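You operate a simulated robot arm through the tools that you are given. There is no shell and no other tool. Be economical: measure what you need, move in short steps, check, and stop when the job is done.

You run a simulated two-armed robot. Do the job below in one go: nothing can be reset, and whatever is moved stays where it is left.

## Task
Size the three tomatoes on the short belt under the light.
Fine: switch the belt light on first and leave it on; the belt stays off; each drops through the smallest hole of the sizing plate that it fits; those in the trays stay.

The check looks at the end state, three seconds after you hand in, the way a careful person would. Anything else that was tipped, shoved, dropped, spilled or broken makes it a failure.

## Robot
Two 7-joint arms with fingered hands on one trunk that stands fixed in place. Base frame: the origin is at the foot of the trunk, x ahead of it, y to its left, z up; the work surface is at about z = 860. Lengths are in mm, angles in rad, forces in N, time in s.
The left shoulder is at [30, 119, 1144], the right one opposite. With the tool pointing down near the work surface each hand reaches from about 300 to 760 mm from the base axis, measured 20 degrees to its own side. Payload 3.8 kg a hand.
The tool frame of a hand sits at the grasp point between the pads (the TCP): z along the fingers, y along the line on which they close. The tips reach 25 mm beyond it. The gripper opens to 88 mm. The gripper's body begins 29 mm behind the TCP. The gripper is a hand of 4 fingers: y runs from the thumb to the fingers, the wrist lies at [-13, -106, -174] in the tool frame, and closing takes about 1.5 s.
Orientation is told as [roll, pitch, yaw] about the base's x, y, z axes, in that order, counted from this pose: with the fingers straight down and the wrist toward the robot, the tool's x, y and z point along [0, 1, 0], [1, 0, 0] and [0, 0, -1] of the base frame.

## Interface
- The arms move only by the tool apply_moves. It takes "left_targets", "right_targets" or both (then of equal length, played together; a hand with none holds still); each is a list of rows, each an object of numbers (a shift or turn left out is 0, a gripper value left out holds the last): "wx", "wy", "wz": the turn, a rotation vector about the tool's x, y, z in units of 60 degrees (1.0 is 60 degrees); "dx", "dy", "dz": the shift along the tool's x, y, z in units of 400 mm (1.0 is 400 mm); "jaw": the gripper command, from -1 (fully open) to 1 (shut), values between in proportion. In form: [{"wx": .., "wy": .., "wz": .., "dx": .., "dy": .., "dz": .., "jaw": ..}, ...]. A call has 1 to 20 rows; each row is the pose to reach, as a shift and turn from the pose commanded when the call began, along the tool's axes at that moment. A call with a number of a shift or a turn outside -1 to 1 is refused whole. Rows are played at 5 a second. More than 50 mm and 0.15 rad between two rows, or a gripper value outside its range, and nothing of the call is played. A pose out of reach is approached as far as the arm can. The call stops where the force on the tool passes 40 N (or 10 N more than at its start, if that is more) or the arm is blocked; 0.2 s more then pass. Each finger travels about 153 mm/s and halts on what it meets, pressing with about 29 N; the grip force reading is that of the motor and also rises with nothing between the fingers. The clock runs only during rows and for 0.2 s after the last one: add rows that repeat a pose to give the fingers time. The reply holds the time, the measured pose of the TCP, the force on the tool along the base axes, the opening and the grip force, in the units named above and with some noise, with the torque about the TCP (base axes, N m) and any sound that the robot's microphone picked up.
- Cameras (640 x 400 px; columns grow to the right, rows downward): "scene" is now at [68.3, 7.7, 1717.3]; the picture's right is [0.09, -1.00, 0.00], its down [-0.53, -0.05, -0.85] and it looks along [0.84, 0.07, -0.53] (base axes); focal length 236 px, centre (320, 200). "left" rides on the left gripper at [-64, -83, -98] in its tool frame; the picture's right is [-0.62, -0.37, 0.69], its down [0.71, -0.63, 0.30] and it looks along [0.32, 0.68, 0.65] (tool axes); focal length 265 px, centre (320, 200). "right" rides on the right gripper at [64, -83, -98] in its tool frame; the picture's right is [-0.62, 0.37, -0.69], its down [-0.71, -0.63, 0.30] and it looks along [-0.32, 0.68, 0.65] (tool axes); focal length 265 px, centre (320, 200).
- camera(camera): a new picture of that camera. It takes no simulated time.
- slide_trunk(by): slides the trunk up (or, below 0, down) by that many mm; the arms and the scene camera ride with it, the base frame stays. It gives what a move gives, with no picture.
- set_grasp(shape, hand): the hand has 4 fingers and takes this shape, open, in about a second: jaw (thumb against the fingers, like two jaws); tri (thumb and two fingers); tip (a fingertip pinch); poke (one finger out to press); point (the index stretched); flat (the hand flat); cup (the hand cupped); fist (a fist). The gripper value then closes the fingers along that shape, each until it touches; the sizes above hold for jaw. It gives what a move gives, with no picture.
- aim_head(pan, tilt): turns the head with the scene camera to pan (to the left, within 2.094 rad either way) and tilt (down, from -0.506 to 1.204), counted from straight ahead of the robot. It gives what a move gives.
- point_at(camera, pixels): there is no depth. For up to 12 entries [column, row, z] of the newest picture of that camera ("zoom" is the newest enlarged one), the place [x, y] in the base frame at which the ray of that pixel passes the height z, good to about 3 mm. It takes no simulated time.
- inspect(camera, box): a new picture of the part [left, top, right, bottom] of that camera's present view, enlarged. It takes no simulated time.
- sign_off(): hands the job in; it is judged then, once.

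Work in short steps. Measure before you move; look again where a grasp or a placing could have gone wrong, and mend it. You have 80 turns and 48 pictures in all, those below and enlarged ones among them. Open the grippers and draw the arms clear of the work before you hand the job in, unless the task says otherwise; then end with one line.

The tools are called after "Call:" as a command line: name --argument value ..., lists and objects as JSON in quotes. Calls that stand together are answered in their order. apply_moves: Moves the arms, as the interface text tells. Its arguments: {"type":"object","properties":{"left_targets":{"type":"array","items":{"type":"object","properties":{"wx":{"type":"number"},"wy":{"type":"number"},"wz":{"type":"number"},"dx":{"type":"number"},"dy":{"type":"number"},"dz":{"type":"number"},"jaw":{"type":"number"}}}},"right_targets":{"type":"array","items":{"type":"object","properties":{"wx":{"type":"number"},"wy":{"type":"number"},"wz":{"type":"number"},"dx":{"type":"number"},"dy":{"type":"number"},"dz":{"type":"number"},"jaw":{"type":"number"}}}}},"required":[]} The other tools are called the same way: slide_trunk (by) slides the trunk up or down; set_grasp (shape, hand) gives the hand a shape; aim_head (pan, tilt) turns the head that bears the scene camera; camera (camera) takes a picture; point_at (camera, pixels) gives the place at which the rays of pixels pass given heights; inspect (camera, box) takes an enlarged picture of a part of a camera's view; sign_off () hands the job in.

At the start:

```text
clock: 0.0
left_eef_pos: [521.5, 227.5, 1580.4]
left_orientation: [0.0, 0.001, -0.001]
left_contact_force: [0.2, 0.5, -0.1]
left_moment: [0.01, -0.02, 0.02]
left_finger_gap: 87.5
left_finger_force: 0.1
left_shape: jaw
right_eef_pos: [467.3, -122.3, 1543.5]
right_orientation: [0.001, 0.002, 0.0]
right_contact_force: [-0.2, 0.0, -0.5]
right_moment: [0.0, -0.03, -0.01]
right_finger_gap: 87.7
right_finger_force: 0.1
right_shape: jaw
trunk travel left (down, up): [-300.0, 290.0]
head pan, tilt: [0.087, 0.564]
```

scene: 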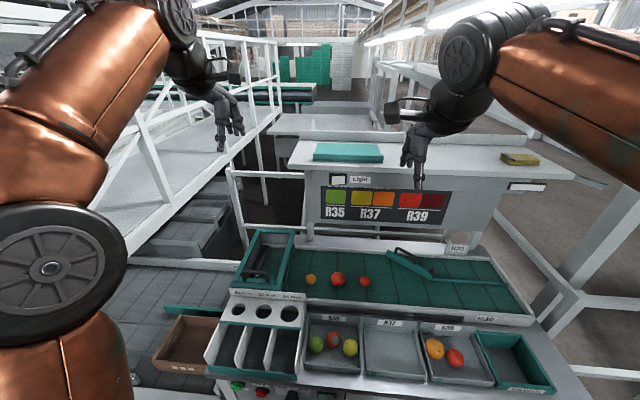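
right: 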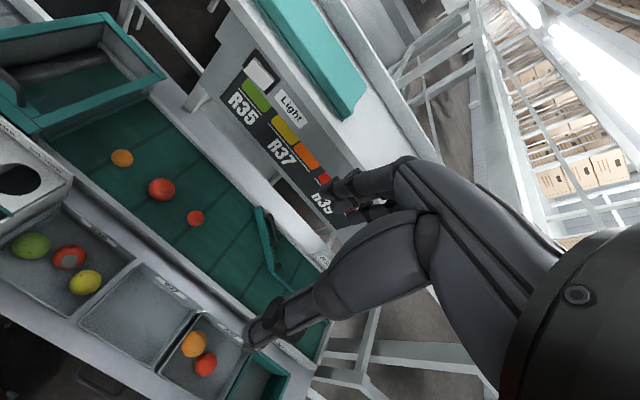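
left: 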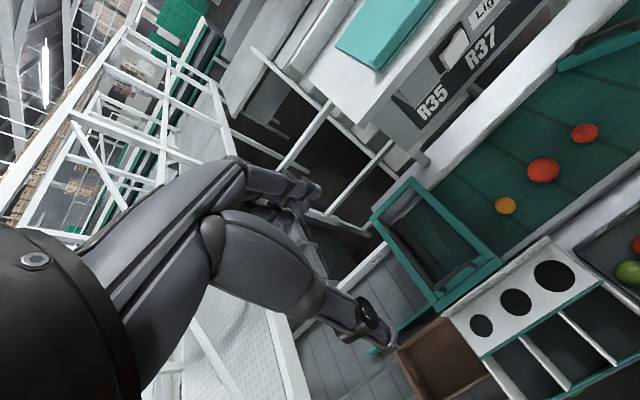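

The scene shows the light rocker near (338,180), three tomatoes near (311,280), (338,279), (365,282), and the sizing plate near (265,310). I'll enlarge these regions.

Call:
inspect --camera "scene" --box '[200, 220, 400, 345]'

Call:
inspect --camera "scene" --box '[290, 130, 450, 230]'

Call:
inspect --camera "scene" --box '[200, 290, 360, 400]'

```text
3.20 times, centred on (300, 282) of scene
```

zoom: 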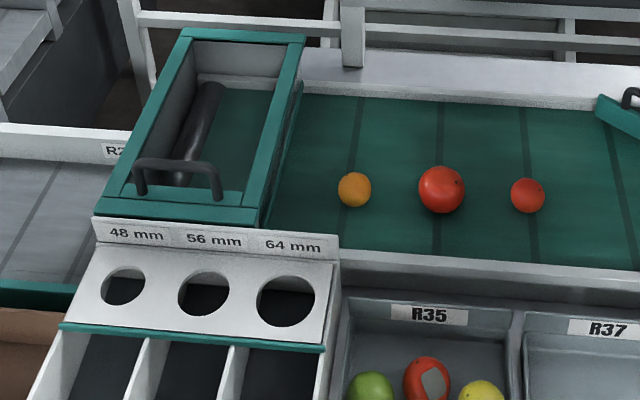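

```text
4.00 times, centred on (370, 180) of scene
```

zoom: 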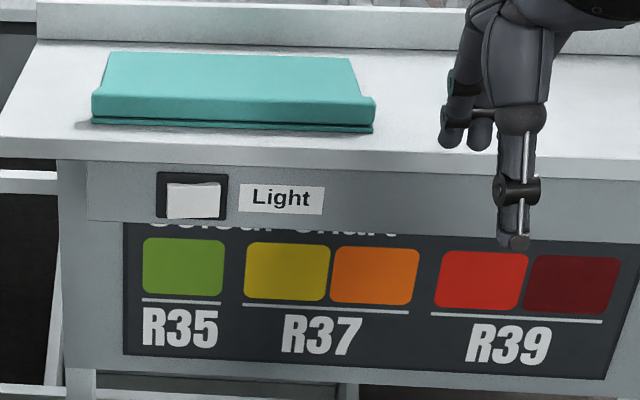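

```text
3.64 times, centred on (280, 345) of scene
```

zoom: 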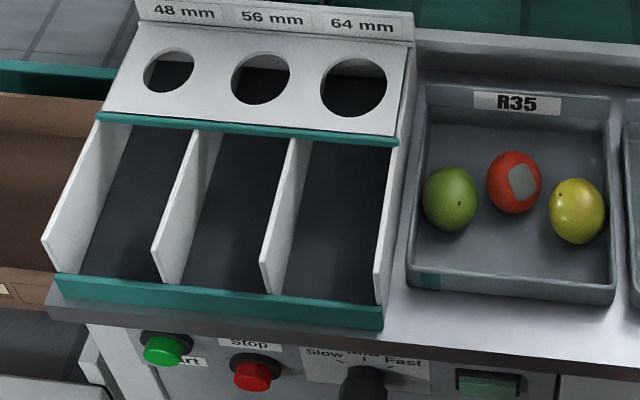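

Next I triangulate tomatoes, holes and switch from the scene and wrist views at several heights.

Call:
point_at --camera "scene" --pixels '[[310.6, 278.9, 880], [310.6, 278.9, 930], [337.8, 278.9, 880], [365, 280.7, 880], [238.4, 309.2, 880], [238.4, 309.2, 980], [263.75, 311, 880], [289.4, 313.3, 880], [289.4, 313.3, 980], [338, 180, 1000], [338, 180, 1100], [338, 180, 1200]]'

Call:
point_at --camera "left" --pixels '[[505, 206, 880], [505, 206, 930], [543, 170, 880], [584, 133, 880], [480, 326, 880], [480, 326, 980], [515, 302, 880], [554, 276, 880], [554, 276, 980], [455, 50, 1000], [455, 50, 1100], [455, 50, 1200]]'

Call:
point_at --camera "right" --pixels '[[122, 158, 880], [122, 158, 930], [161, 189, 880], [195, 218, 880], [258, 72, 1000], [258, 72, 1100], [258, 72, 1200]]'

```text
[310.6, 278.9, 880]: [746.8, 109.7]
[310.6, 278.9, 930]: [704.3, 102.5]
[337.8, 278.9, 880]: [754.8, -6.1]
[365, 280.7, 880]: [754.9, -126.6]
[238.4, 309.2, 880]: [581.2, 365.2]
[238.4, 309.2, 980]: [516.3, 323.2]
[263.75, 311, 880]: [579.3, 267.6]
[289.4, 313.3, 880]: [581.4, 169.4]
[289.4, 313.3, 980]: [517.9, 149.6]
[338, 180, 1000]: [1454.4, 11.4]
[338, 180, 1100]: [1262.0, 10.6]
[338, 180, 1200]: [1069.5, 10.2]
```

```text
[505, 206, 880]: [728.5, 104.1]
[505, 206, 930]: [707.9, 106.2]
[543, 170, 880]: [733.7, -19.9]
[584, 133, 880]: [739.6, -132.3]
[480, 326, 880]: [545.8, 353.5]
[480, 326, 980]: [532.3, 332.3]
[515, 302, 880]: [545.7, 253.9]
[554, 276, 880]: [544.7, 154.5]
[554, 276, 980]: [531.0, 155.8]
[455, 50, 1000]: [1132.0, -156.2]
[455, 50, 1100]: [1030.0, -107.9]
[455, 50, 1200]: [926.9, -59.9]
```

```text
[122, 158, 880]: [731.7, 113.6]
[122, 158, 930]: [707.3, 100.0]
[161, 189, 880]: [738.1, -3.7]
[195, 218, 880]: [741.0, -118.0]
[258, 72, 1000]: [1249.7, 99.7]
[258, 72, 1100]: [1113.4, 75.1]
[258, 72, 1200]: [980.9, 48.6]
```

The switch triangulates to about (772, 10, 1355), close to the robot; tomatoes z≈920 and holes z≈949. I look closer at the rocker from the right hand's view.

Call:
inspect --camera "right" --box '[210, 30, 370, 130]'

Call:
inspect --camera "scene" --box '[320, 165, 384, 205]'

```text
4.00 times, centred on (290, 80) of right
```

zoom: 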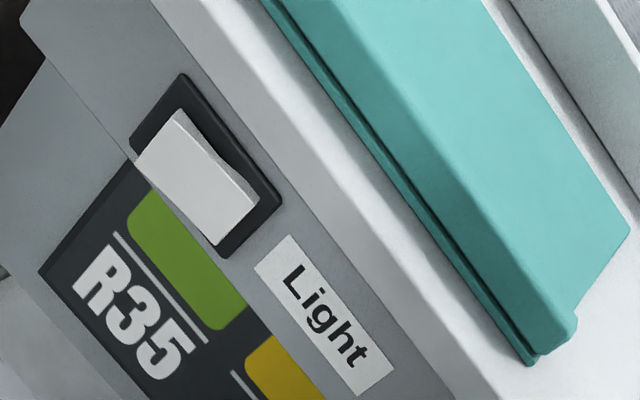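

```text
10.00 times, centred on (352, 185) of scene
```

zoom: 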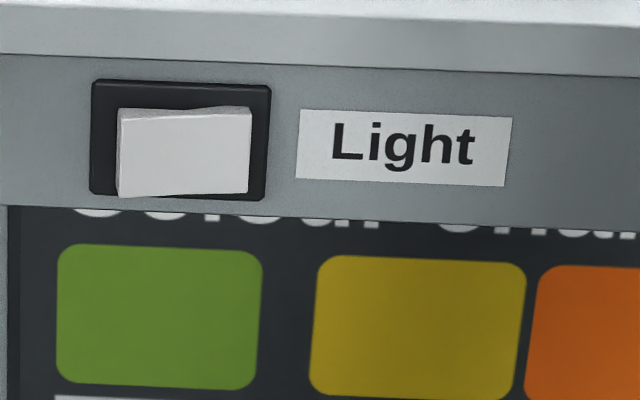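

The rocker pivots left/right; I need to see which end stands proud, so I enlarge both wrist views tighter.

Call:
inspect --camera "right" --box '[238, 46, 286, 96]'

Call:
inspect --camera "left" --box '[425, 5, 505, 75]'

```text
8.00 times, centred on (262, 71) of right
```

zoom: 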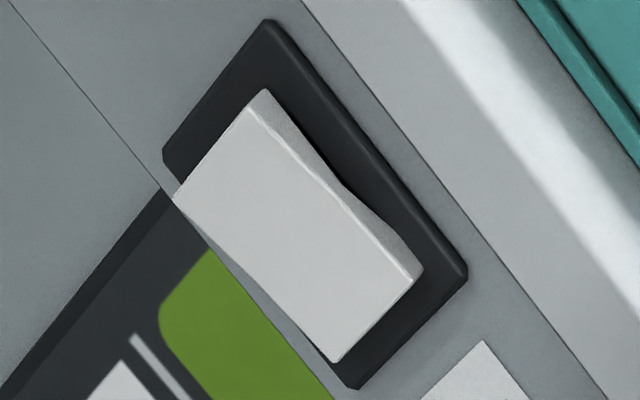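

```text
5.71 times, centred on (465, 40) of left
```

zoom: 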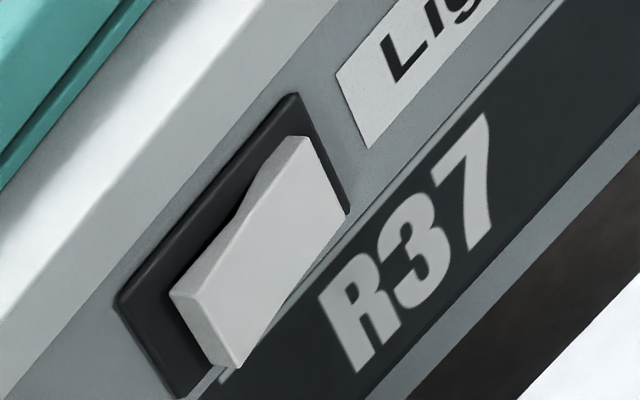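

The left (+y) end of the rocker stands proud, so it must be pressed there. I triangulate the panel's tilt and rocker end points.

Call:
point_at --camera "scene" --pixels '[[321.25, 185.5, 1340], [321.25, 185.5, 1300], [321.25, 218.75, 1340], [321.25, 218.75, 1200], [332.2, 181, 1360], [344.5, 180.5, 1360], [329.3, 173.3, 1360], [329.3, 173.3, 1400], [335, 150, 1400]]'

Call:
point_at --camera "right" --pixels '[[242.5, 70, 1340], [242.5, 70, 1300], [220, 97.5, 1340], [220, 97.5, 1200], [256, 49, 1360], [256, 49, 1400]]'

```text
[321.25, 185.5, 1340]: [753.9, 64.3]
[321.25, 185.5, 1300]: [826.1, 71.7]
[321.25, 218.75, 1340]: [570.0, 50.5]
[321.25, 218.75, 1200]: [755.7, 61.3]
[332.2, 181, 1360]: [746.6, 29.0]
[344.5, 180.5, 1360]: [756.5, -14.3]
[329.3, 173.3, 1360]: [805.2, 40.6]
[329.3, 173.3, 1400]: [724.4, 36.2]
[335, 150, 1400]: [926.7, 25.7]
```

```text
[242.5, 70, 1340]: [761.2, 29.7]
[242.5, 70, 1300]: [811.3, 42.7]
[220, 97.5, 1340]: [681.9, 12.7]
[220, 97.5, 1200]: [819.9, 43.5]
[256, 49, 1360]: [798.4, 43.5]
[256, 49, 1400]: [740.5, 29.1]
```

The frame's top-left corner agrees at about (781, 40, 1372). I check its lower-left corner and right corners to get the plane's tilt.

Call:
point_at --camera "scene" --pixels '[[329.2, 184.2, 1360], [329.2, 184.2, 1320], [346.5, 185.2, 1360], [346.5, 185.2, 1320], [347, 173.6, 1360], [347, 173.6, 1400], [331.9, 184.7, 1360], [331.9, 184.7, 1320]]'

Call:
point_at --camera "right" --pixels '[[242.6, 65.4, 1360], [242.6, 65.4, 1320], [266.6, 94.3, 1360], [266.6, 94.3, 1320], [280.1, 79.9, 1360], [280.1, 79.9, 1400], [243.9, 71, 1360], [243.9, 71, 1320]]'

```text
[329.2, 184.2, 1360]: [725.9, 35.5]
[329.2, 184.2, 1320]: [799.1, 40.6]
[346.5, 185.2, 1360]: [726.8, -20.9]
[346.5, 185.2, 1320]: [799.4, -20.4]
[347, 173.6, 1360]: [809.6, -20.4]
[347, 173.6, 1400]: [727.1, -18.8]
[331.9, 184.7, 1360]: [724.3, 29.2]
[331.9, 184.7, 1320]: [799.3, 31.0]
```

```text
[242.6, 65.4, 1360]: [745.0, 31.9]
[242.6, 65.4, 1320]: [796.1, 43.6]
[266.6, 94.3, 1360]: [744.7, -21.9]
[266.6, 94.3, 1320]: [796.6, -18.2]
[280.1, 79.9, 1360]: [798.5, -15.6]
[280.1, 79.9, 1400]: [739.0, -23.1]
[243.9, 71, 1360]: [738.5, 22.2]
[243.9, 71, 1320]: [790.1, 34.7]
```

Rocker's proud end is at about (769, 22, 1350), panel roughly vertical facing the robot. I shape the left hand to poke and turn it to point forward, moving the right arm outward.

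Call:
set_grasp --hand "left" --shape "poke"

Call:
apply_moves --left_targets '[{"wx": -0.14}, {"wx": -0.28}, {"wx": -0.42}, {"wx": -0.56}, {"wx": -0.7}, {"wx": -0.84}, {"wx": -0.98}]' --right_targets '[{"dx": -0.05}, {"dx": -0.1}, {"dx": -0.15}, {"dx": -0.2}, {"dx": -0.25}, {"dx": -0.3}, {"dx": -0.35}]'

Call:
apply_moves --left_targets '[{"wx": -0.13}, {"wx": -0.26}, {"wx": -0.39}, {"wx": -0.52}]'

Call:
camera --camera "scene"

Call:
camera --camera "left"

```text
clock: 0.9
left_eef_pos: [521.4, 228.1, 1580.5]
left_orientation: [0.0, 0.001, 0.0]
left_contact_force: [-0.7, 0.0, 0.6]
left_moment: [-0.01, 0.0, 0.01]
left_finger_gap: 0.2
left_finger_force: 0.1
left_shape: poke
right_eef_pos: [468.1, -123.5, 1543.2]
right_orientation: [0.0, -0.001, -0.001]
right_contact_force: [-0.2, -0.2, -0.3]
right_moment: [-0.01, 0.01, -0.04]
right_finger_gap: 87.2
right_finger_force: 0.1
right_shape: jaw
trunk travel left (down, up): [-300.0, 290.0]
head pan, tilt: [0.087, 0.564]
```

```text
clock: 2.5
left_eef_pos: [520.7, 234.6, 1578.8]
left_orientation: [-0.027, -0.962, 0.045]
left_contact_force: [0.4, 0.4, 1.2]
left_moment: [0.0, 0.01, 0.02]
left_finger_gap: 0.0
left_finger_force: 0.0
left_shape: poke
left hand out of reach, approached as far as the arm can: row 7
right_eef_pos: [468.9, -261.8, 1543.9]
right_orientation: [0.0, -0.001, 0.001]
right_contact_force: [-0.1, 1.2, 0.6]
right_moment: [0.01, 0.03, 0.0]
right_finger_gap: 87.4
right_finger_force: 0.0
right_shape: jaw
trunk travel left (down, up): [-300.0, 290.0]
head pan, tilt: [0.087, 0.564]
```

```text
clock: 3.5
left_eef_pos: [491.4, 244.5, 1635.8]
left_orientation: [0.139, -1.466, -0.124]
left_contact_force: [0.1, 0.5, 0.2]
left_moment: [-0.02, 0.02, 0.03]
left_finger_gap: 0.1
left_finger_force: 0.1
left_shape: poke
left hand out of reach, approached as far as the arm can: row 2, 3, 4
right_eef_pos: [473.7, -268.0, 1540.8]
right_orientation: [0.004, 0.005, 0.001]
right_contact_force: [1.0, -0.7, -0.6]
right_moment: [0.04, 0.02, 0.02]
right_finger_gap: 87.7
right_finger_force: 0.1
right_shape: jaw
trunk travel left (down, up): [-300.0, 290.0]
head pan, tilt: [0.087, 0.564]
```

```text
37 pictures are left
```

scene: 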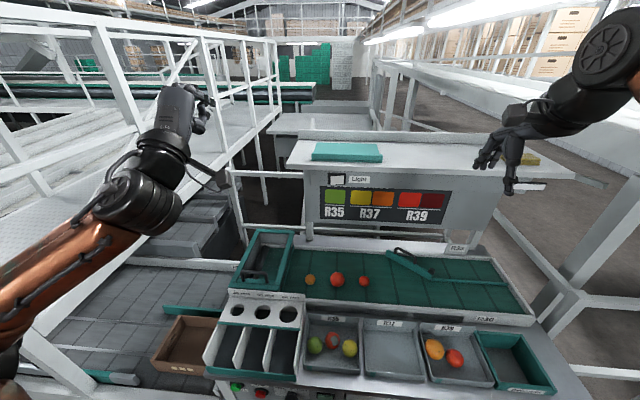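

```text
36 pictures are left
```

left: 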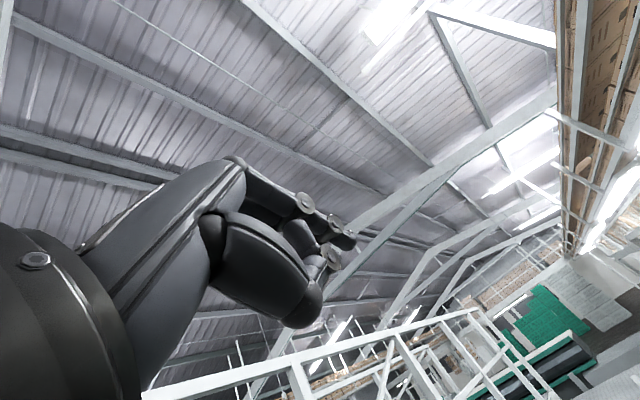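

The left hand is limited at this height, but it's pointing forward. I lower it first, where it has reach, and check the pose.

Call:
apply_moves --left_targets '[{"dy": -0.1}, {"dy": -0.2}, {"dy": -0.3}, {"dy": -0.4}, {"dy": -0.5}, {"dy": -0.58}, {"dy": -0.58}]'

```text
clock: 5.1
left_eef_pos: [382.5, 270.2, 1528.9]
left_orientation: [0.084, -1.502, -0.064]
left_contact_force: [-1.0, 0.4, 0.5]
left_moment: [0.01, 0.01, 0.04]
left_finger_gap: 0.0
left_finger_force: 0.1
left_shape: poke
left hand out of reach, approached as far as the arm can: row 1, 2, 3, 4, 5, 6, 7
right_eef_pos: [470.5, -262.8, 1543.2]
right_orientation: [0.0, 0.0, 0.0]
right_contact_force: [1.0, -0.1, -0.5]
right_moment: [0.0, 0.01, -0.02]
right_finger_gap: 87.6
right_finger_force: 0.0
right_shape: jaw
trunk travel left (down, up): [-300.0, 290.0]
head pan, tilt: [0.087, 0.564]
```

It is folding in; I extend forward, where the arm is less cramped.

Call:
apply_moves --left_targets '[{"dz": 0.1}, {"dz": 0.2}, {"dz": 0.3}, {"dz": 0.3}, {"dz": 0.3}]'

```text
clock: 6.3
left_eef_pos: [488.7, 299.6, 1570.1]
left_orientation: [0.149, -1.488, -0.14]
left_contact_force: [-0.2, -0.1, 0.1]
left_moment: [-0.01, 0.03, 0.02]
left_finger_gap: 0.0
left_finger_force: 0.0
left_shape: poke
left hand out of reach, approached as far as the arm can: row 1, 2, 3, 4, 5
right_eef_pos: [469.1, -263.2, 1544.0]
right_orientation: [0.0, 0.0, 0.0]
right_contact_force: [0.2, 0.3, 0.3]
right_moment: [0.0, 0.0, 0.01]
right_finger_gap: 87.4
right_finger_force: 0.1
right_shape: jaw
trunk travel left (down, up): [-300.0, 290.0]
head pan, tilt: [0.087, 0.564]
```

The IK is stuck in a poor branch. I ease the pitch back by about 45° where it had reach, then descend.

Call:
apply_moves --left_targets '[{"wx": 0.13}, {"wx": 0.26}, {"wx": 0.39}, {"wx": 0.52}, {"wx": 0.65}, {"wx": 0.78}, {"wx": 0.78}]'

```text
clock: 7.9
left_eef_pos: [490.6, 297.8, 1569.6]
left_orientation: [0.003, -0.697, 0.019]
left_contact_force: [-0.3, -0.6, -0.2]
left_moment: [0.0, -0.01, -0.02]
left_finger_gap: 0.0
left_finger_force: 0.1
left_shape: poke
right_eef_pos: [469.3, -262.7, 1544.0]
right_orientation: [0.0, 0.0, 0.001]
right_contact_force: [0.0, -1.3, 0.5]
right_moment: [0.01, 0.0, 0.04]
right_finger_gap: 87.9
right_finger_force: 0.0
right_shape: jaw
trunk travel left (down, up): [-300.0, 290.0]
head pan, tilt: [0.087, 0.564]
```

Reach recovered and the commanded pose equals the measured one. Now I descend to about (600,130,1350) at this 40° tilt.

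Call:
apply_moves --left_targets '[{"dx": -0.06, "dy": -0.0206, "dz": 0.0854}, {"dx": -0.12, "dy": -0.041, "dz": 0.171}, {"dx": -0.18, "dy": -0.062, "dz": 0.256}, {"dx": -0.24, "dy": -0.082, "dz": 0.342}, {"dx": -0.3, "dy": -0.103, "dz": 0.427}, {"dx": -0.36, "dy": -0.123, "dz": 0.513}, {"dx": -0.42, "dy": -0.144, "dz": 0.598}, {"dx": -0.42, "dy": -0.144, "dz": 0.598}]'

Call:
apply_moves --left_targets '[{"wx": -0.13}, {"wx": -0.26}, {"wx": -0.39}, {"wx": -0.52}, {"wx": -0.65}]'

```text
clock: 9.7
left_eef_pos: [600.5, 131.2, 1347.5]
left_orientation: [0.006, -0.696, 0.02]
left_contact_force: [-0.5, 0.8, -0.3]
left_moment: [-0.01, -0.02, 0.03]
left_finger_gap: 0.1
left_finger_force: 0.1
left_shape: poke
right_eef_pos: [468.3, -262.5, 1544.6]
right_orientation: [0.001, -0.002, 0.0]
right_contact_force: [-1.0, 0.4, 0.6]
right_moment: [0.0, -0.01, 0.05]
right_finger_gap: 87.6
right_finger_force: 0.1
right_shape: jaw
trunk travel left (down, up): [-300.0, 290.0]
head pan, tilt: [0.087, 0.564]
```

```text
clock: 10.9
left_eef_pos: [599.3, 83.6, 1356.2]
left_orientation: [-0.009, -1.373, 0.073]
left_contact_force: [0.1, 0.4, 0.4]
left_moment: [0.05, 0.02, -0.04]
left_finger_gap: 0.1
left_finger_force: 0.1
left_shape: poke
left hand out of reach, approached as far as the arm can: row 2, 3, 4, 5
right_eef_pos: [470.2, -259.3, 1543.6]
right_orientation: [-0.003, 0.0, 0.0]
right_contact_force: [-0.5, 1.1, 0.4]
right_moment: [-0.01, -0.04, 0.0]
right_finger_gap: 87.5
right_finger_force: 0.0
right_shape: jaw
trunk travel left (down, up): [-300.0, 290.0]
head pan, tilt: [0.087, 0.564]
```

The hand is now 79° forward at (599,84,1356). I look at where the poking fingertip is.

Call:
camera --camera "left"

Call:
inspect --camera "scene" --box '[220, 130, 380, 230]'

```text
35 pictures are left
```

left: 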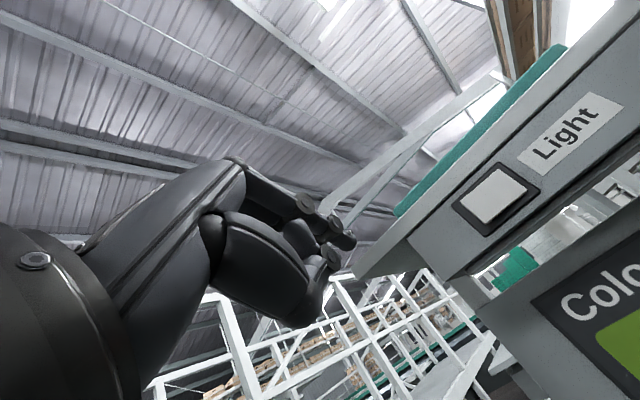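

```text
4.00 times, centred on (300, 180) of scene
```

zoom: 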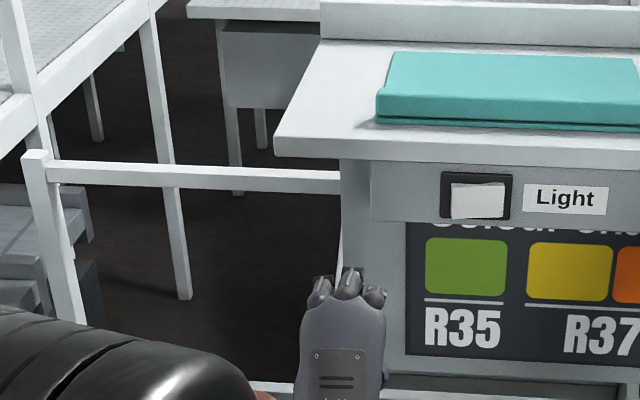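

The poke tip is about 40 mm ahead of the TCP. I go to TCP (700,24,1347), about 28 mm short of the rocker's proud end.

Call:
apply_moves --left_targets '[{"dx": -0.056, "dy": 0.008, "dz": 0.08}, {"dx": -0.112, "dy": 0.016, "dz": 0.16}, {"dx": -0.168, "dy": 0.025, "dz": 0.24}, {"dx": -0.168, "dy": 0.025, "dz": 0.24}]'

Call:
inspect --camera "scene" --box '[280, 150, 376, 210]'

Call:
camera --camera "left"

```text
clock: 11.9
left_eef_pos: [696.5, 12.7, 1346.4]
left_orientation: [0.019, -1.377, 0.004]
left_contact_force: [0.3, 0.8, 0.5]
left_moment: [0.01, -0.02, 0.0]
left_finger_gap: 0.0
left_finger_force: 0.1
left_shape: poke
right_eef_pos: [467.5, -263.7, 1544.8]
right_orientation: [-0.001, 0.0, 0.0]
right_contact_force: [-0.3, -0.5, -0.3]
right_moment: [0.0, -0.02, -0.04]
right_finger_gap: 87.6
right_finger_force: 0.1
right_shape: jaw
trunk travel left (down, up): [-300.0, 290.0]
head pan, tilt: [0.087, 0.564]
```

```text
6.67 times, centred on (328, 180) of scene
```

zoom: 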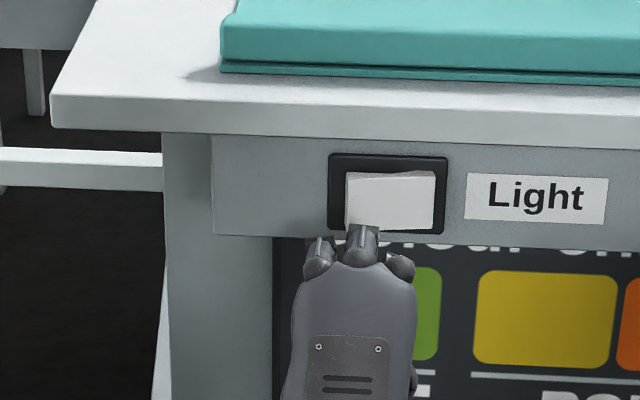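

```text
32 pictures are left
```

left: 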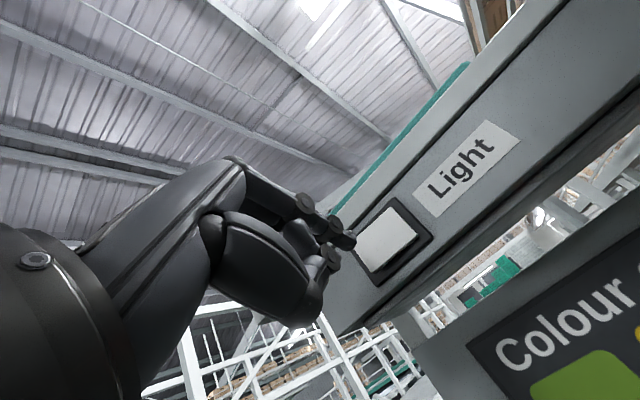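

Tip is at roughly (737,16,1352). I shift +9 mm in y and press forward in small steps to about +46 mm; the force stop guards.

Call:
apply_moves --left_targets '[{"dx": 0.0225}, {"dx": 0.0225, "dy": 0.0096, "dz": 0.049}, {"dx": 0.0225, "dy": 0.012, "dz": 0.061}, {"dx": 0.0225, "dy": 0.0144, "dz": 0.0736}, {"dx": 0.0225, "dy": 0.0163, "dz": 0.0834}, {"dx": 0.0225, "dy": 0.0182, "dz": 0.0932}, {"dx": 0.0225, "dy": 0.0202, "dz": 0.103}, {"dx": 0.0225, "dy": 0.0221, "dz": 0.1128}]'

```text
clock: 13.7
left_eef_pos: [742.6, 23.0, 1346.1]
left_orientation: [0.018, -1.375, 0.003]
left_contact_force: [-0.4, -0.3, -0.5]
left_moment: [-0.03, -0.05, 0.0]
left_finger_gap: 0.0
left_finger_force: 0.0
left_shape: poke
right_eef_pos: [469.8, -262.3, 1543.3]
right_orientation: [0.001, 0.0, 0.002]
right_contact_force: [-0.3, 0.4, 0.6]
right_moment: [0.02, 0.02, 0.0]
right_finger_gap: 87.7
right_finger_force: 0.0
right_shape: jaw
trunk travel left (down, up): [-300.0, 290.0]
head pan, tilt: [0.087, 0.564]
```

No contact yet at x=743. I continue in 3 mm steps.

Call:
apply_moves --left_targets '[{"dy": 0.0015, "dz": 0.0074}, {"dy": 0.003, "dz": 0.0147}, {"dy": 0.0044, "dz": 0.022}, {"dy": 0.0058, "dz": 0.0294}, {"dy": 0.0072, "dz": 0.0368}]'

Call:
inspect --camera "scene" --box '[312, 160, 360, 200]'

```text
clock: 14.9
left_eef_pos: [749.9, 22.3, 1350.7]
left_orientation: [0.019, -1.381, 0.002]
left_contact_force: [-32.4, -0.9, -0.7]
left_moment: [0.02, 0.33, -0.29]
left_finger_gap: 0.1
left_finger_force: 0.1
left_shape: poke
right_eef_pos: [461.4, -263.5, 1545.7]
right_orientation: [-0.002, -0.005, 0.0]
right_contact_force: [0.4, 0.3, 0.7]
right_moment: [0.0, 0.0, 0.02]
right_finger_gap: 87.8
right_finger_force: 0.0
right_shape: jaw
trunk travel left (down, up): [-300.0, 290.0]
head pan, tilt: [0.087, 0.564]
```

```text
10.00 times, centred on (336, 180) of scene
```

zoom: 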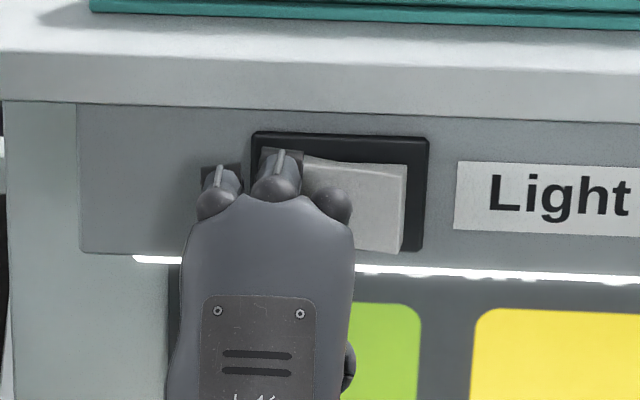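

The light strip now glows (lit band under the switch, brighter chart), so the switch is on. I back straight out and turn the hand back down.

Call:
apply_moves --left_targets '[{"dy": -0.005, "dz": -0.03}, {"dy": -0.02, "dz": -0.1}, {"dy": -0.04, "dz": -0.2}, {"dy": -0.06, "dz": -0.3}]'

Call:
apply_moves --left_targets '[{"wx": 0.14}, {"wx": 0.28}, {"wx": 0.42}, {"wx": 0.56}, {"wx": 0.7}, {"wx": 0.84}, {"wx": 0.98}]'

Call:
set_grasp --hand "left" --shape "jaw"

Call:
camera --camera "scene"

```text
clock: 15.9
left_eef_pos: [633.9, 22.3, 1345.6]
left_orientation: [0.023, -1.377, -0.002]
left_contact_force: [-0.3, 0.5, -0.5]
left_moment: [0.03, -0.01, 0.03]
left_finger_gap: 0.1
left_finger_force: 0.0
left_shape: poke
right_eef_pos: [469.4, -262.4, 1543.9]
right_orientation: [0.0, 0.001, 0.0]
right_contact_force: [-0.4, -0.3, 0.5]
right_moment: [-0.03, -0.03, 0.0]
right_finger_gap: 87.7
right_finger_force: 0.0
right_shape: jaw
trunk travel left (down, up): [-300.0, 290.0]
head pan, tilt: [0.087, 0.564]
```

```text
clock: 17.5
left_eef_pos: [633.8, 20.1, 1346.8]
left_orientation: [0.002, -0.347, 0.02]
left_contact_force: [0.7, 0.3, 0.1]
left_moment: [0.0, 0.03, 0.02]
left_finger_gap: 0.2
left_finger_force: 0.1
left_shape: poke
right_eef_pos: [469.4, -263.4, 1543.3]
right_orientation: [0.0, 0.001, 0.0]
right_contact_force: [0.3, 0.8, 0.5]
right_moment: [0.01, 0.02, -0.02]
right_finger_gap: 87.3
right_finger_force: 0.0
right_shape: jaw
trunk travel left (down, up): [-300.0, 290.0]
head pan, tilt: [0.087, 0.564]
```

```text
clock: 18.4
left_eef_pos: [633.8, 20.6, 1346.2]
left_orientation: [0.003, -0.352, 0.021]
left_contact_force: [0.4, 0.0, -0.1]
left_moment: [-0.02, -0.04, 0.02]
left_finger_gap: 87.7
left_finger_force: 0.1
left_shape: jaw
right_eef_pos: [468.3, -263.3, 1543.9]
right_orientation: [0.001, -0.001, 0.0]
right_contact_force: [0.5, 0.6, 0.0]
right_moment: [0.02, -0.01, 0.0]
right_finger_gap: 87.6
right_finger_force: 0.1
right_shape: jaw
trunk travel left (down, up): [-300.0, 290.0]
head pan, tilt: [0.087, 0.564]
```

```text
30 pictures are left
```

scene: 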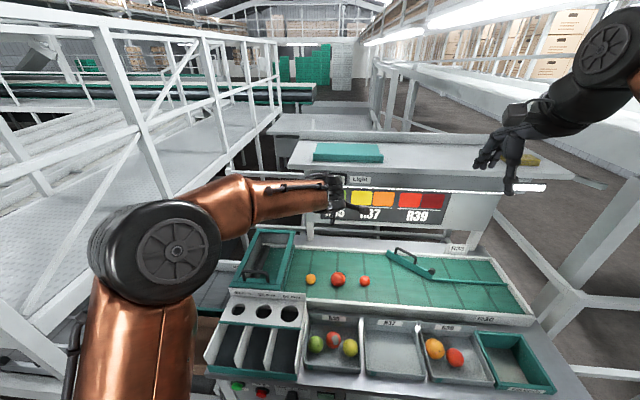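

Light is on, rocker reachable area clear. I level the hand and move above the orange tomato to measure it.

Call:
apply_moves --left_targets '[{"wx": 0.11}, {"wx": 0.22}, {"wx": 0.335}]'

Call:
apply_moves --left_targets '[{"dx": 0.034, "dy": 0.01, "dz": 0.11}, {"dx": 0.069, "dy": 0.02, "dz": 0.22}, {"dx": 0.104, "dy": 0.03, "dz": 0.33}, {"dx": 0.138, "dy": 0.04, "dz": 0.44}, {"dx": 0.173, "dy": 0.05, "dz": 0.55}, {"dx": 0.2075, "dy": 0.065, "dz": 0.65}, {"dx": 0.2075, "dy": 0.065, "dz": 0.65}]'

Call:
camera --camera "left"

```text
clock: 19.2
left_eef_pos: [634.8, 19.9, 1345.2]
left_orientation: [0.007, 0.003, 0.021]
left_contact_force: [0.4, -1.0, -0.5]
left_moment: [-0.03, 0.0, -0.02]
left_finger_gap: 87.6
left_finger_force: 0.0
left_shape: jaw
right_eef_pos: [469.7, -264.4, 1543.6]
right_orientation: [-0.001, 0.002, 0.0]
right_contact_force: [0.6, 0.0, -0.7]
right_moment: [0.05, 0.0, -0.01]
right_finger_gap: 87.5
right_finger_force: 0.0
right_shape: jaw
trunk travel left (down, up): [-300.0, 290.0]
head pan, tilt: [0.087, 0.564]
```

```text
clock: 20.8
left_eef_pos: [655.8, 102.9, 1088.9]
left_orientation: [0.003, 0.0, 0.023]
left_contact_force: [0.7, 0.6, -0.2]
left_moment: [0.03, 0.01, 0.01]
left_finger_gap: 87.7
left_finger_force: 0.1
left_shape: jaw
right_eef_pos: [468.9, -263.2, 1544.7]
right_orientation: [0.0, 0.0, 0.0]
right_contact_force: [0.7, 1.0, 0.9]
right_moment: [-0.01, 0.01, 0.02]
right_finger_gap: 87.4
right_finger_force: 0.0
right_shape: jaw
trunk travel left (down, up): [-300.0, 290.0]
head pan, tilt: [0.087, 0.564]
```

```text
29 pictures are left
```

left: 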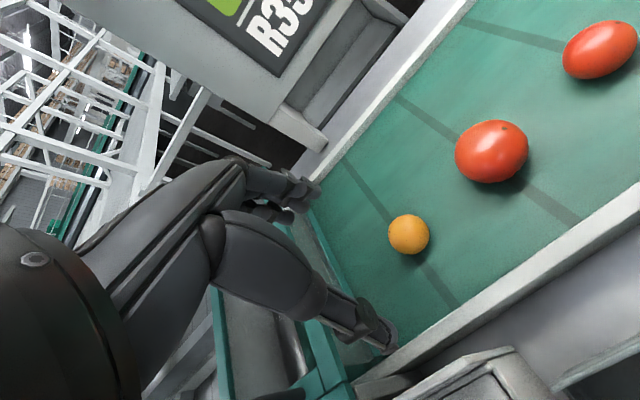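

Tomatoes now sit at (409,235), (492,151), (600,50) in the left picture; I locate them and two belt points.

Call:
point_at --camera "left" --pixels '[[409, 235, 915], [409, 235, 925], [492, 151, 920], [492, 151, 930], [600, 50, 915], [600, 50, 925]]'

Call:
point_at --camera "scene" --pixels '[[310.6, 279.3, 915], [310.6, 279.3, 925], [337.8, 279.3, 920], [337.8, 279.3, 930], [364.8, 281, 915], [364.8, 281, 925]]'

Call:
inspect --camera "scene" --box '[296, 262, 376, 302]'

```text
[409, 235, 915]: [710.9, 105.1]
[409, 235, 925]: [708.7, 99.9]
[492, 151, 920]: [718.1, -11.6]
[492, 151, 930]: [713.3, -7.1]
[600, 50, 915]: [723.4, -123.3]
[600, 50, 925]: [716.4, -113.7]
```

```text
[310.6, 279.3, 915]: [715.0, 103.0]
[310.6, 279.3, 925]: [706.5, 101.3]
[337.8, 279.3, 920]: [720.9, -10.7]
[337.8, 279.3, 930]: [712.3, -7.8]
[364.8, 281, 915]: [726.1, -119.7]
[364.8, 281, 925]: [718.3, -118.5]
```

```text
8.00 times, centred on (336, 282) of scene
```

zoom: 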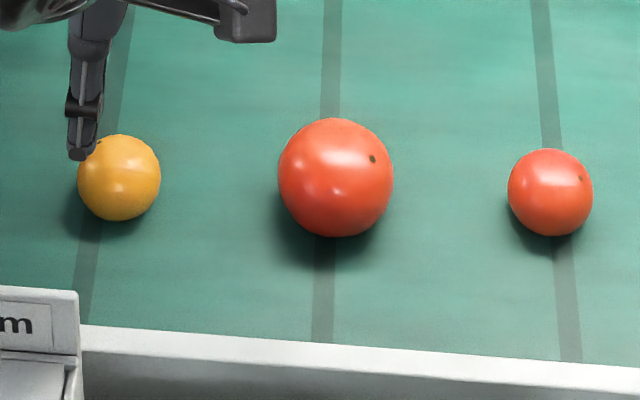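

Orange tomato at about (710.5,103,920), ~43 mm by image. I go over it and down to TCP z≈930, then close.

Call:
apply_moves --left_targets '[{"dx": -0.002, "dy": 0.07}, {"dx": -0.003, "dy": 0.137}, {"dx": -0.003, "dy": 0.137, "dz": 0.1}, {"dx": -0.003, "dy": 0.137, "dz": 0.2}, {"dx": -0.003, "dy": 0.137, "dz": 0.27}, {"dx": -0.003, "dy": 0.137, "dz": 0.32}, {"dx": -0.003, "dy": 0.137, "dz": 0.36}, {"dx": -0.003, "dy": 0.137, "dz": 0.3975}, {"dx": -0.003, "dy": 0.137, "dz": 0.3975}]'

Call:
camera --camera "left"

```text
clock: 22.8
left_eef_pos: [712.8, 105.7, 928.2]
left_orientation: [0.004, 0.001, 0.023]
left_contact_force: [-0.1, 0.9, 0.5]
left_moment: [0.0, -0.02, -0.01]
left_finger_gap: 87.7
left_finger_force: 0.0
left_shape: jaw
right_eef_pos: [468.2, -263.6, 1544.1]
right_orientation: [-0.001, 0.0, -0.002]
right_contact_force: [0.6, -0.6, 1.1]
right_moment: [-0.05, -0.02, 0.0]
right_finger_gap: 87.5
right_finger_force: 0.0
right_shape: jaw
trunk travel left (down, up): [-300.0, 290.0]
head pan, tilt: [0.087, 0.564]
```

```text
27 pictures are left
```

left: 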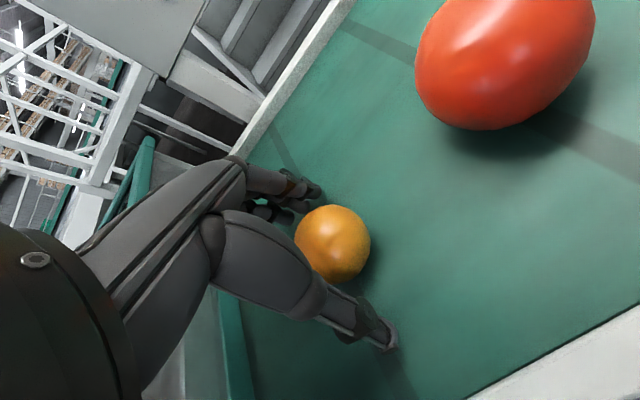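

Tomato sits between thumb and fingers (centre (332,244)). I close moderately and read the gap.

Call:
apply_moves --left_targets '[{"jaw": -0.4}, {"jaw": 0.0}, {"jaw": 0.2}, {"jaw": 0.2}, {"jaw": 0.2}, {"jaw": 0.2}, {"jaw": 0.2}]'

```text
clock: 24.4
left_eef_pos: [713.4, 105.2, 928.3]
left_orientation: [0.004, 0.0, 0.022]
left_contact_force: [-0.3, 0.2, -0.4]
left_moment: [0.01, 0.03, 0.02]
left_finger_gap: 36.6
left_finger_force: 0.0
left_shape: jaw
right_eef_pos: [468.8, -261.8, 1543.7]
right_orientation: [-0.001, 0.0, 0.0]
right_contact_force: [-0.4, -0.3, 1.2]
right_moment: [0.01, 0.01, -0.01]
right_finger_gap: 87.6
right_finger_force: 0.1
right_shape: jaw
trunk travel left (down, up): [-300.0, 290.0]
head pan, tilt: [0.087, 0.564]
```

Gap 36.6 with no force; close further.

Call:
apply_moves --left_targets '[{"jaw": 0.3}, {"jaw": 0.4}, {"jaw": 0.4}, {"jaw": 0.4}]'

Call:
camera --camera "left"

```text
clock: 25.4
left_eef_pos: [711.5, 104.9, 928.6]
left_orientation: [0.004, 0.003, 0.024]
left_contact_force: [0.5, -0.8, 0.7]
left_moment: [0.02, 0.01, 0.0]
left_finger_gap: 32.0
left_finger_force: 15.8
left_shape: jaw
right_eef_pos: [469.4, -262.9, 1544.6]
right_orientation: [0.0, 0.001, -0.001]
right_contact_force: [0.8, 1.2, -0.3]
right_moment: [0.0, -0.01, -0.02]
right_finger_gap: 87.6
right_finger_force: 0.1
right_shape: jaw
trunk travel left (down, up): [-300.0, 290.0]
head pan, tilt: [0.087, 0.564]
```

```text
26 pictures are left
```

left: 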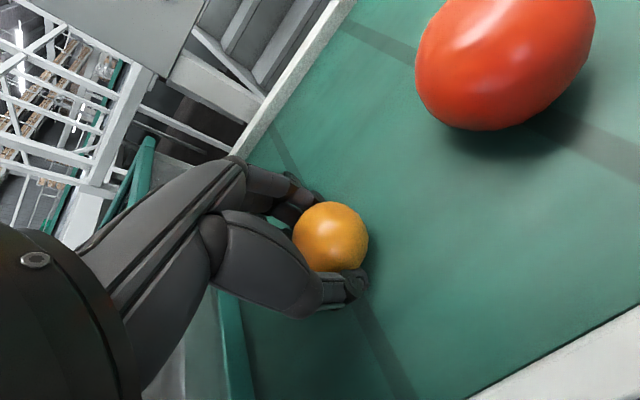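

Gripped with 16 N at a gap of 32 mm. I lift to z≈1050 and check it is held.

Call:
apply_moves --left_targets '[{"jaw": 0.5}, {"jaw": 0.5, "dz": -0.03}, {"jaw": 0.5, "dz": -0.08}, {"jaw": 0.5, "dz": -0.15}, {"jaw": 0.5, "dz": -0.22}, {"jaw": 0.5, "dz": -0.3}, {"jaw": 0.5, "dz": -0.3}]'

Call:
camera --camera "left"

Call:
inspect --camera "scene" --box '[210, 220, 370, 320]'

```text
clock: 27.0
left_eef_pos: [711.7, 105.9, 1047.5]
left_orientation: [0.004, 0.003, 0.021]
left_contact_force: [0.1, 0.5, -0.8]
left_moment: [0.0, 0.0, -0.01]
left_finger_gap: 31.9
left_finger_force: 15.8
left_shape: jaw
right_eef_pos: [469.7, -262.8, 1543.5]
right_orientation: [-0.001, -0.001, -0.001]
right_contact_force: [0.2, -0.5, 0.6]
right_moment: [-0.02, 0.01, -0.04]
right_finger_gap: 87.5
right_finger_force: 0.1
right_shape: jaw
trunk travel left (down, up): [-300.0, 290.0]
head pan, tilt: [0.087, 0.564]
```

```text
25 pictures are left
```

left: 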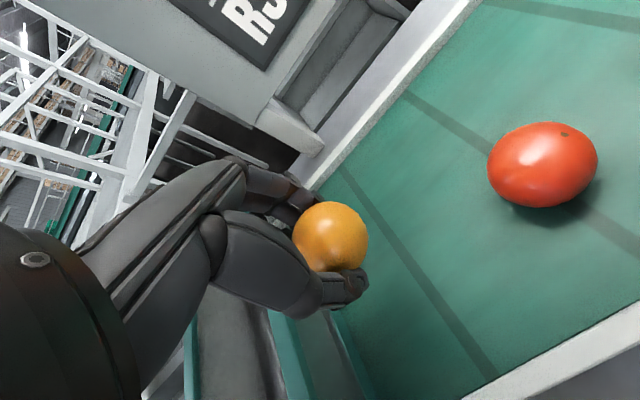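

```text
4.00 times, centred on (290, 270) of scene
```

zoom: 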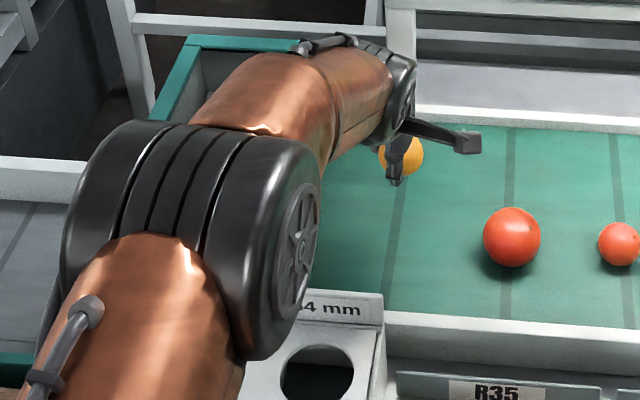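

The orange tomato is held firmly. I raise it and carry it over the 48 mm hole at about (536.5,337.5), staying at z≈1110 to look first.

Call:
apply_moves --left_targets '[{"dz": -0.08}, {"dz": -0.156}, {"dx": 0.08, "dy": -0.058, "dz": -0.156}, {"dx": 0.16, "dy": -0.116, "dz": -0.156}, {"dx": 0.25, "dy": -0.18, "dz": -0.156}, {"dx": 0.34, "dy": -0.245, "dz": -0.156}, {"dx": 0.43, "dy": -0.31, "dz": -0.156}, {"dx": 0.51, "dy": -0.37, "dz": -0.156}, {"dx": 0.589, "dy": -0.425, "dz": -0.156}, {"dx": 0.589, "dy": -0.425, "dz": -0.156}]'

Call:
camera --camera "left"

Call:
camera --camera "scene"

```text
clock: 29.2
left_eef_pos: [539.3, 333.4, 1112.3]
left_orientation: [0.005, 0.0, 0.022]
left_contact_force: [0.4, 0.2, 0.0]
left_moment: [0.02, -0.02, -0.02]
left_finger_gap: 31.7
left_finger_force: 15.6
left_shape: jaw
right_eef_pos: [469.8, -264.2, 1542.9]
right_orientation: [0.0, 0.001, 0.0]
right_contact_force: [0.2, 0.4, 0.5]
right_moment: [0.03, 0.02, 0.01]
right_finger_gap: 87.6
right_finger_force: 0.0
right_shape: jaw
trunk travel left (down, up): [-300.0, 290.0]
head pan, tilt: [0.087, 0.564]
```

```text
23 pictures are left
```

left: 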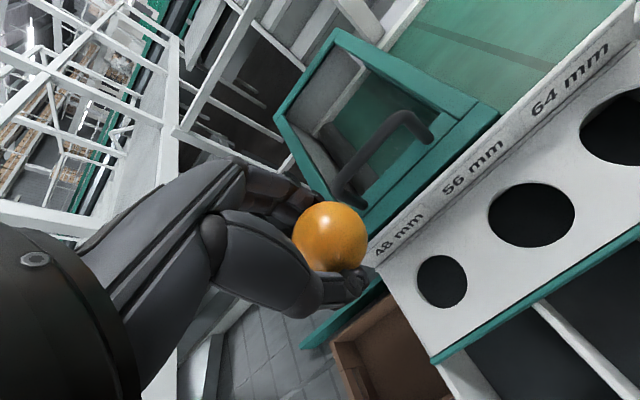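

```text
22 pictures are left
```

scene: 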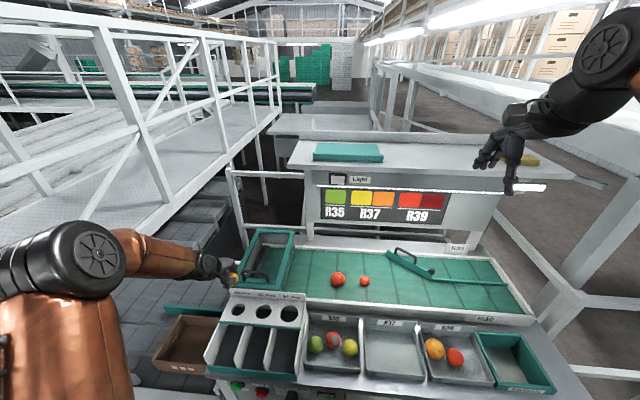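

Hole centres appear at (442,282) and (531,215) in the left picture; I locate them, the label flange and the hopper's edge.

Call:
point_at --camera "left" --pixels '[[442, 282, 940], [442, 282, 955], [531, 215, 940], [531, 215, 955], [387, 262, 955], [375, 240, 980], [405, 262, 950], [432, 135, 1030], [338, 200, 1030], [490, 122, 1000]]'

Call:
point_at --camera "scene" --pixels '[[238.4, 309.2, 940], [238.4, 309.2, 955], [263.75, 311, 940], [263.75, 311, 955], [289.4, 313.3, 950]]'

```text
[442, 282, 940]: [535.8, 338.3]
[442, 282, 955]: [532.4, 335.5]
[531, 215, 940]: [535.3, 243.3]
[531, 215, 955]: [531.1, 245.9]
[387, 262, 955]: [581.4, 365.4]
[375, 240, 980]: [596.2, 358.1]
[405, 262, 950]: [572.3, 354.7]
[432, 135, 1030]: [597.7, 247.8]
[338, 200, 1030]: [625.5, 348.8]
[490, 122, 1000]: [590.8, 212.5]
```

```text
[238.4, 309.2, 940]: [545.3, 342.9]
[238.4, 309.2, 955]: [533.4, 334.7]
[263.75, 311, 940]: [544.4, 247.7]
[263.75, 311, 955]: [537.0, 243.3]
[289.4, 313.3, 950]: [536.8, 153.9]
```

The 48 mm hole centre is near (535,336.5), z≈953; the tomato sits ~(+3,−4) from the TCP. I correct for that and descend until the tomato is just above the hole.

Call:
apply_moves --left_targets '[{"dx": 0.018, "dy": -0.018, "dz": 0.05}, {"dx": 0.018, "dy": -0.018, "dz": 0.13}, {"dx": 0.018, "dy": -0.018, "dz": 0.2}, {"dx": 0.018, "dy": -0.018, "dz": 0.25}, {"dx": 0.018, "dy": -0.018, "dz": 0.28}, {"dx": 0.018, "dy": -0.018, "dz": 0.3}, {"dx": 0.018, "dy": -0.018, "dz": 0.3}]'

Call:
camera --camera "left"

Call:
inspect --camera "scene" --box '[200, 270, 296, 330]'

```text
clock: 30.8
left_eef_pos: [530.8, 343.8, 990.9]
left_orientation: [0.004, 0.003, 0.023]
left_contact_force: [0.2, 0.1, 0.0]
left_moment: [0.02, 0.03, 0.0]
left_finger_gap: 31.7
left_finger_force: 16.7
left_shape: jaw
right_eef_pos: [468.7, -263.8, 1542.7]
right_orientation: [-0.001, 0.0, 0.001]
right_contact_force: [0.2, 0.1, -0.7]
right_moment: [0.01, 0.02, -0.01]
right_finger_gap: 87.5
right_finger_force: 0.0
right_shape: jaw
trunk travel left (down, up): [-300.0, 290.0]
head pan, tilt: [0.087, 0.564]
```

```text
21 pictures are left
```

left: 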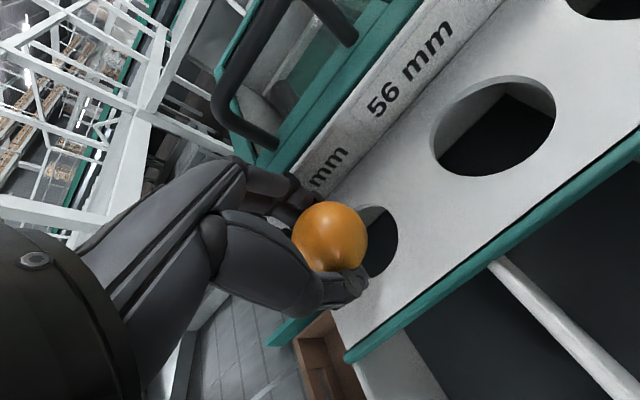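

```text
6.67 times, centred on (248, 300) of scene
```

zoom: 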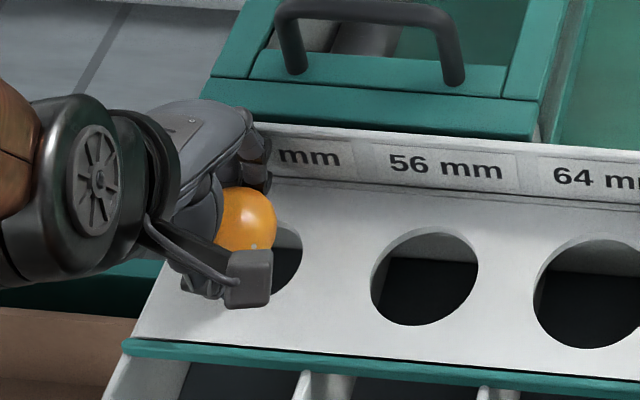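

Tomato projects ~4–5 mm left of the hole centre. I shift −4.5 mm in y, lower 5 mm, then open partly and slowly.

Call:
apply_moves --left_targets '[{"dx": -0.011}, {"dx": -0.011, "dz": 0.012}, {"dx": -0.011, "dz": 0.012, "jaw": 0.2}, {"dx": -0.011, "dz": 0.012, "jaw": 0.05}, {"dx": -0.011, "dz": 0.012, "jaw": -0.2}, {"dx": -0.011, "dz": 0.012, "jaw": -0.35}, {"dx": -0.011, "dz": 0.012, "jaw": -0.35}, {"dx": -0.011, "dz": 0.012, "jaw": -0.35}]'

Call:
camera --camera "left"

```text
clock: 32.6
left_eef_pos: [531.1, 339.0, 986.5]
left_orientation: [0.005, 0.002, 0.023]
left_contact_force: [-0.5, 0.1, -0.4]
left_moment: [0.0, 0.01, 0.0]
left_finger_gap: 59.0
left_finger_force: 0.0
left_shape: jaw
right_eef_pos: [468.1, -263.3, 1543.9]
right_orientation: [0.0, 0.002, 0.001]
right_contact_force: [0.3, -0.1, -0.8]
right_moment: [-0.02, -0.01, -0.02]
right_finger_gap: 87.8
right_finger_force: 0.1
right_shape: jaw
trunk travel left (down, up): [-300.0, 290.0]
head pan, tilt: [0.087, 0.564]
```

```text
19 pictures are left
```

left: 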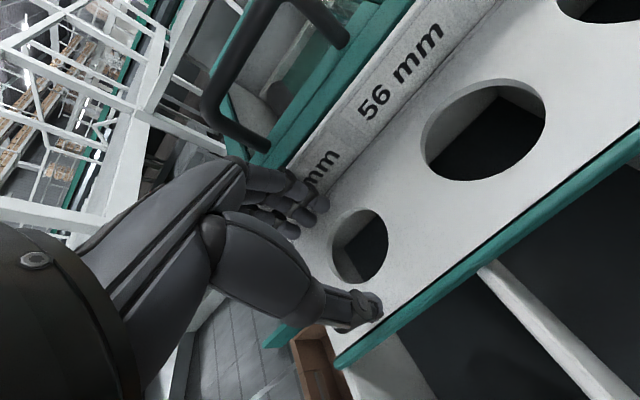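

The orange tomato dropped through the 48 mm hole. I rise to z≈1120 and travel toward the small red one.

Call:
apply_moves --left_targets '[{"dz": -0.1}, {"dz": -0.22}, {"dz": -0.335}, {"dx": -0.1, "dy": 0.033, "dz": -0.335, "jaw": -1}, {"dx": -0.2, "dy": 0.067, "dz": -0.335}, {"dx": -0.3, "dy": 0.1, "dz": -0.335}, {"dx": -0.4, "dy": 0.133, "dz": -0.335}, {"dx": -0.5, "dy": 0.167, "dz": -0.335}, {"dx": -0.6, "dy": 0.2, "dz": -0.335}, {"dx": -0.7, "dy": 0.233, "dz": -0.335}, {"dx": -0.8, "dy": 0.267, "dz": -0.335}, {"dx": -0.905, "dy": 0.302, "dz": -0.335}, {"dx": -0.905, "dy": 0.302, "dz": -0.335}]'

Call:
apply_moves --left_targets '[{"dx": -0.09, "dy": 0.04}, {"dx": -0.18, "dy": 0.08}, {"dx": -0.253, "dy": 0.115}, {"dx": -0.253, "dy": 0.115}]'

Call:
camera --camera "left"

```text
clock: 35.4
left_eef_pos: [659.2, -20.7, 1117.8]
left_orientation: [0.003, 0.001, 0.023]
left_contact_force: [-0.1, 1.0, 0.2]
left_moment: [-0.03, 0.0, -0.03]
left_finger_gap: 87.9
left_finger_force: 0.2
left_shape: jaw
right_eef_pos: [469.8, -262.1, 1544.2]
right_orientation: [0.0, 0.0, -0.001]
right_contact_force: [0.3, 0.0, -0.6]
right_moment: [0.0, -0.01, 0.0]
right_finger_gap: 87.4
right_finger_force: 0.1
right_shape: jaw
trunk travel left (down, up): [-300.0, 290.0]
head pan, tilt: [0.087, 0.564]
```

```text
clock: 36.4
left_eef_pos: [693.8, -114.2, 1118.0]
left_orientation: [0.004, 0.003, 0.024]
left_contact_force: [0.3, -0.4, -0.6]
left_moment: [-0.05, 0.0, 0.02]
left_finger_gap: 88.0
left_finger_force: 0.0
left_shape: jaw
left hand out of reach, approached as far as the arm can: row 3, 4
right_eef_pos: [468.8, -262.1, 1544.0]
right_orientation: [0.0, 0.0, -0.001]
right_contact_force: [-0.4, 0.0, 0.0]
right_moment: [-0.02, 0.0, 0.0]
right_finger_gap: 87.5
right_finger_force: 0.2
right_shape: jaw
trunk travel left (down, up): [-300.0, 290.0]
head pan, tilt: [0.087, 0.564]
```

```text
18 pictures are left
```

left: 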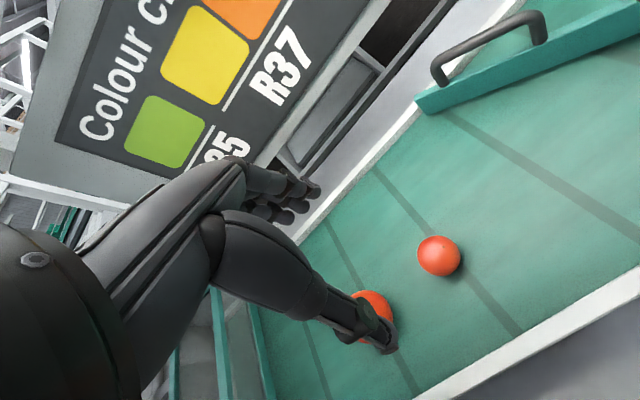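

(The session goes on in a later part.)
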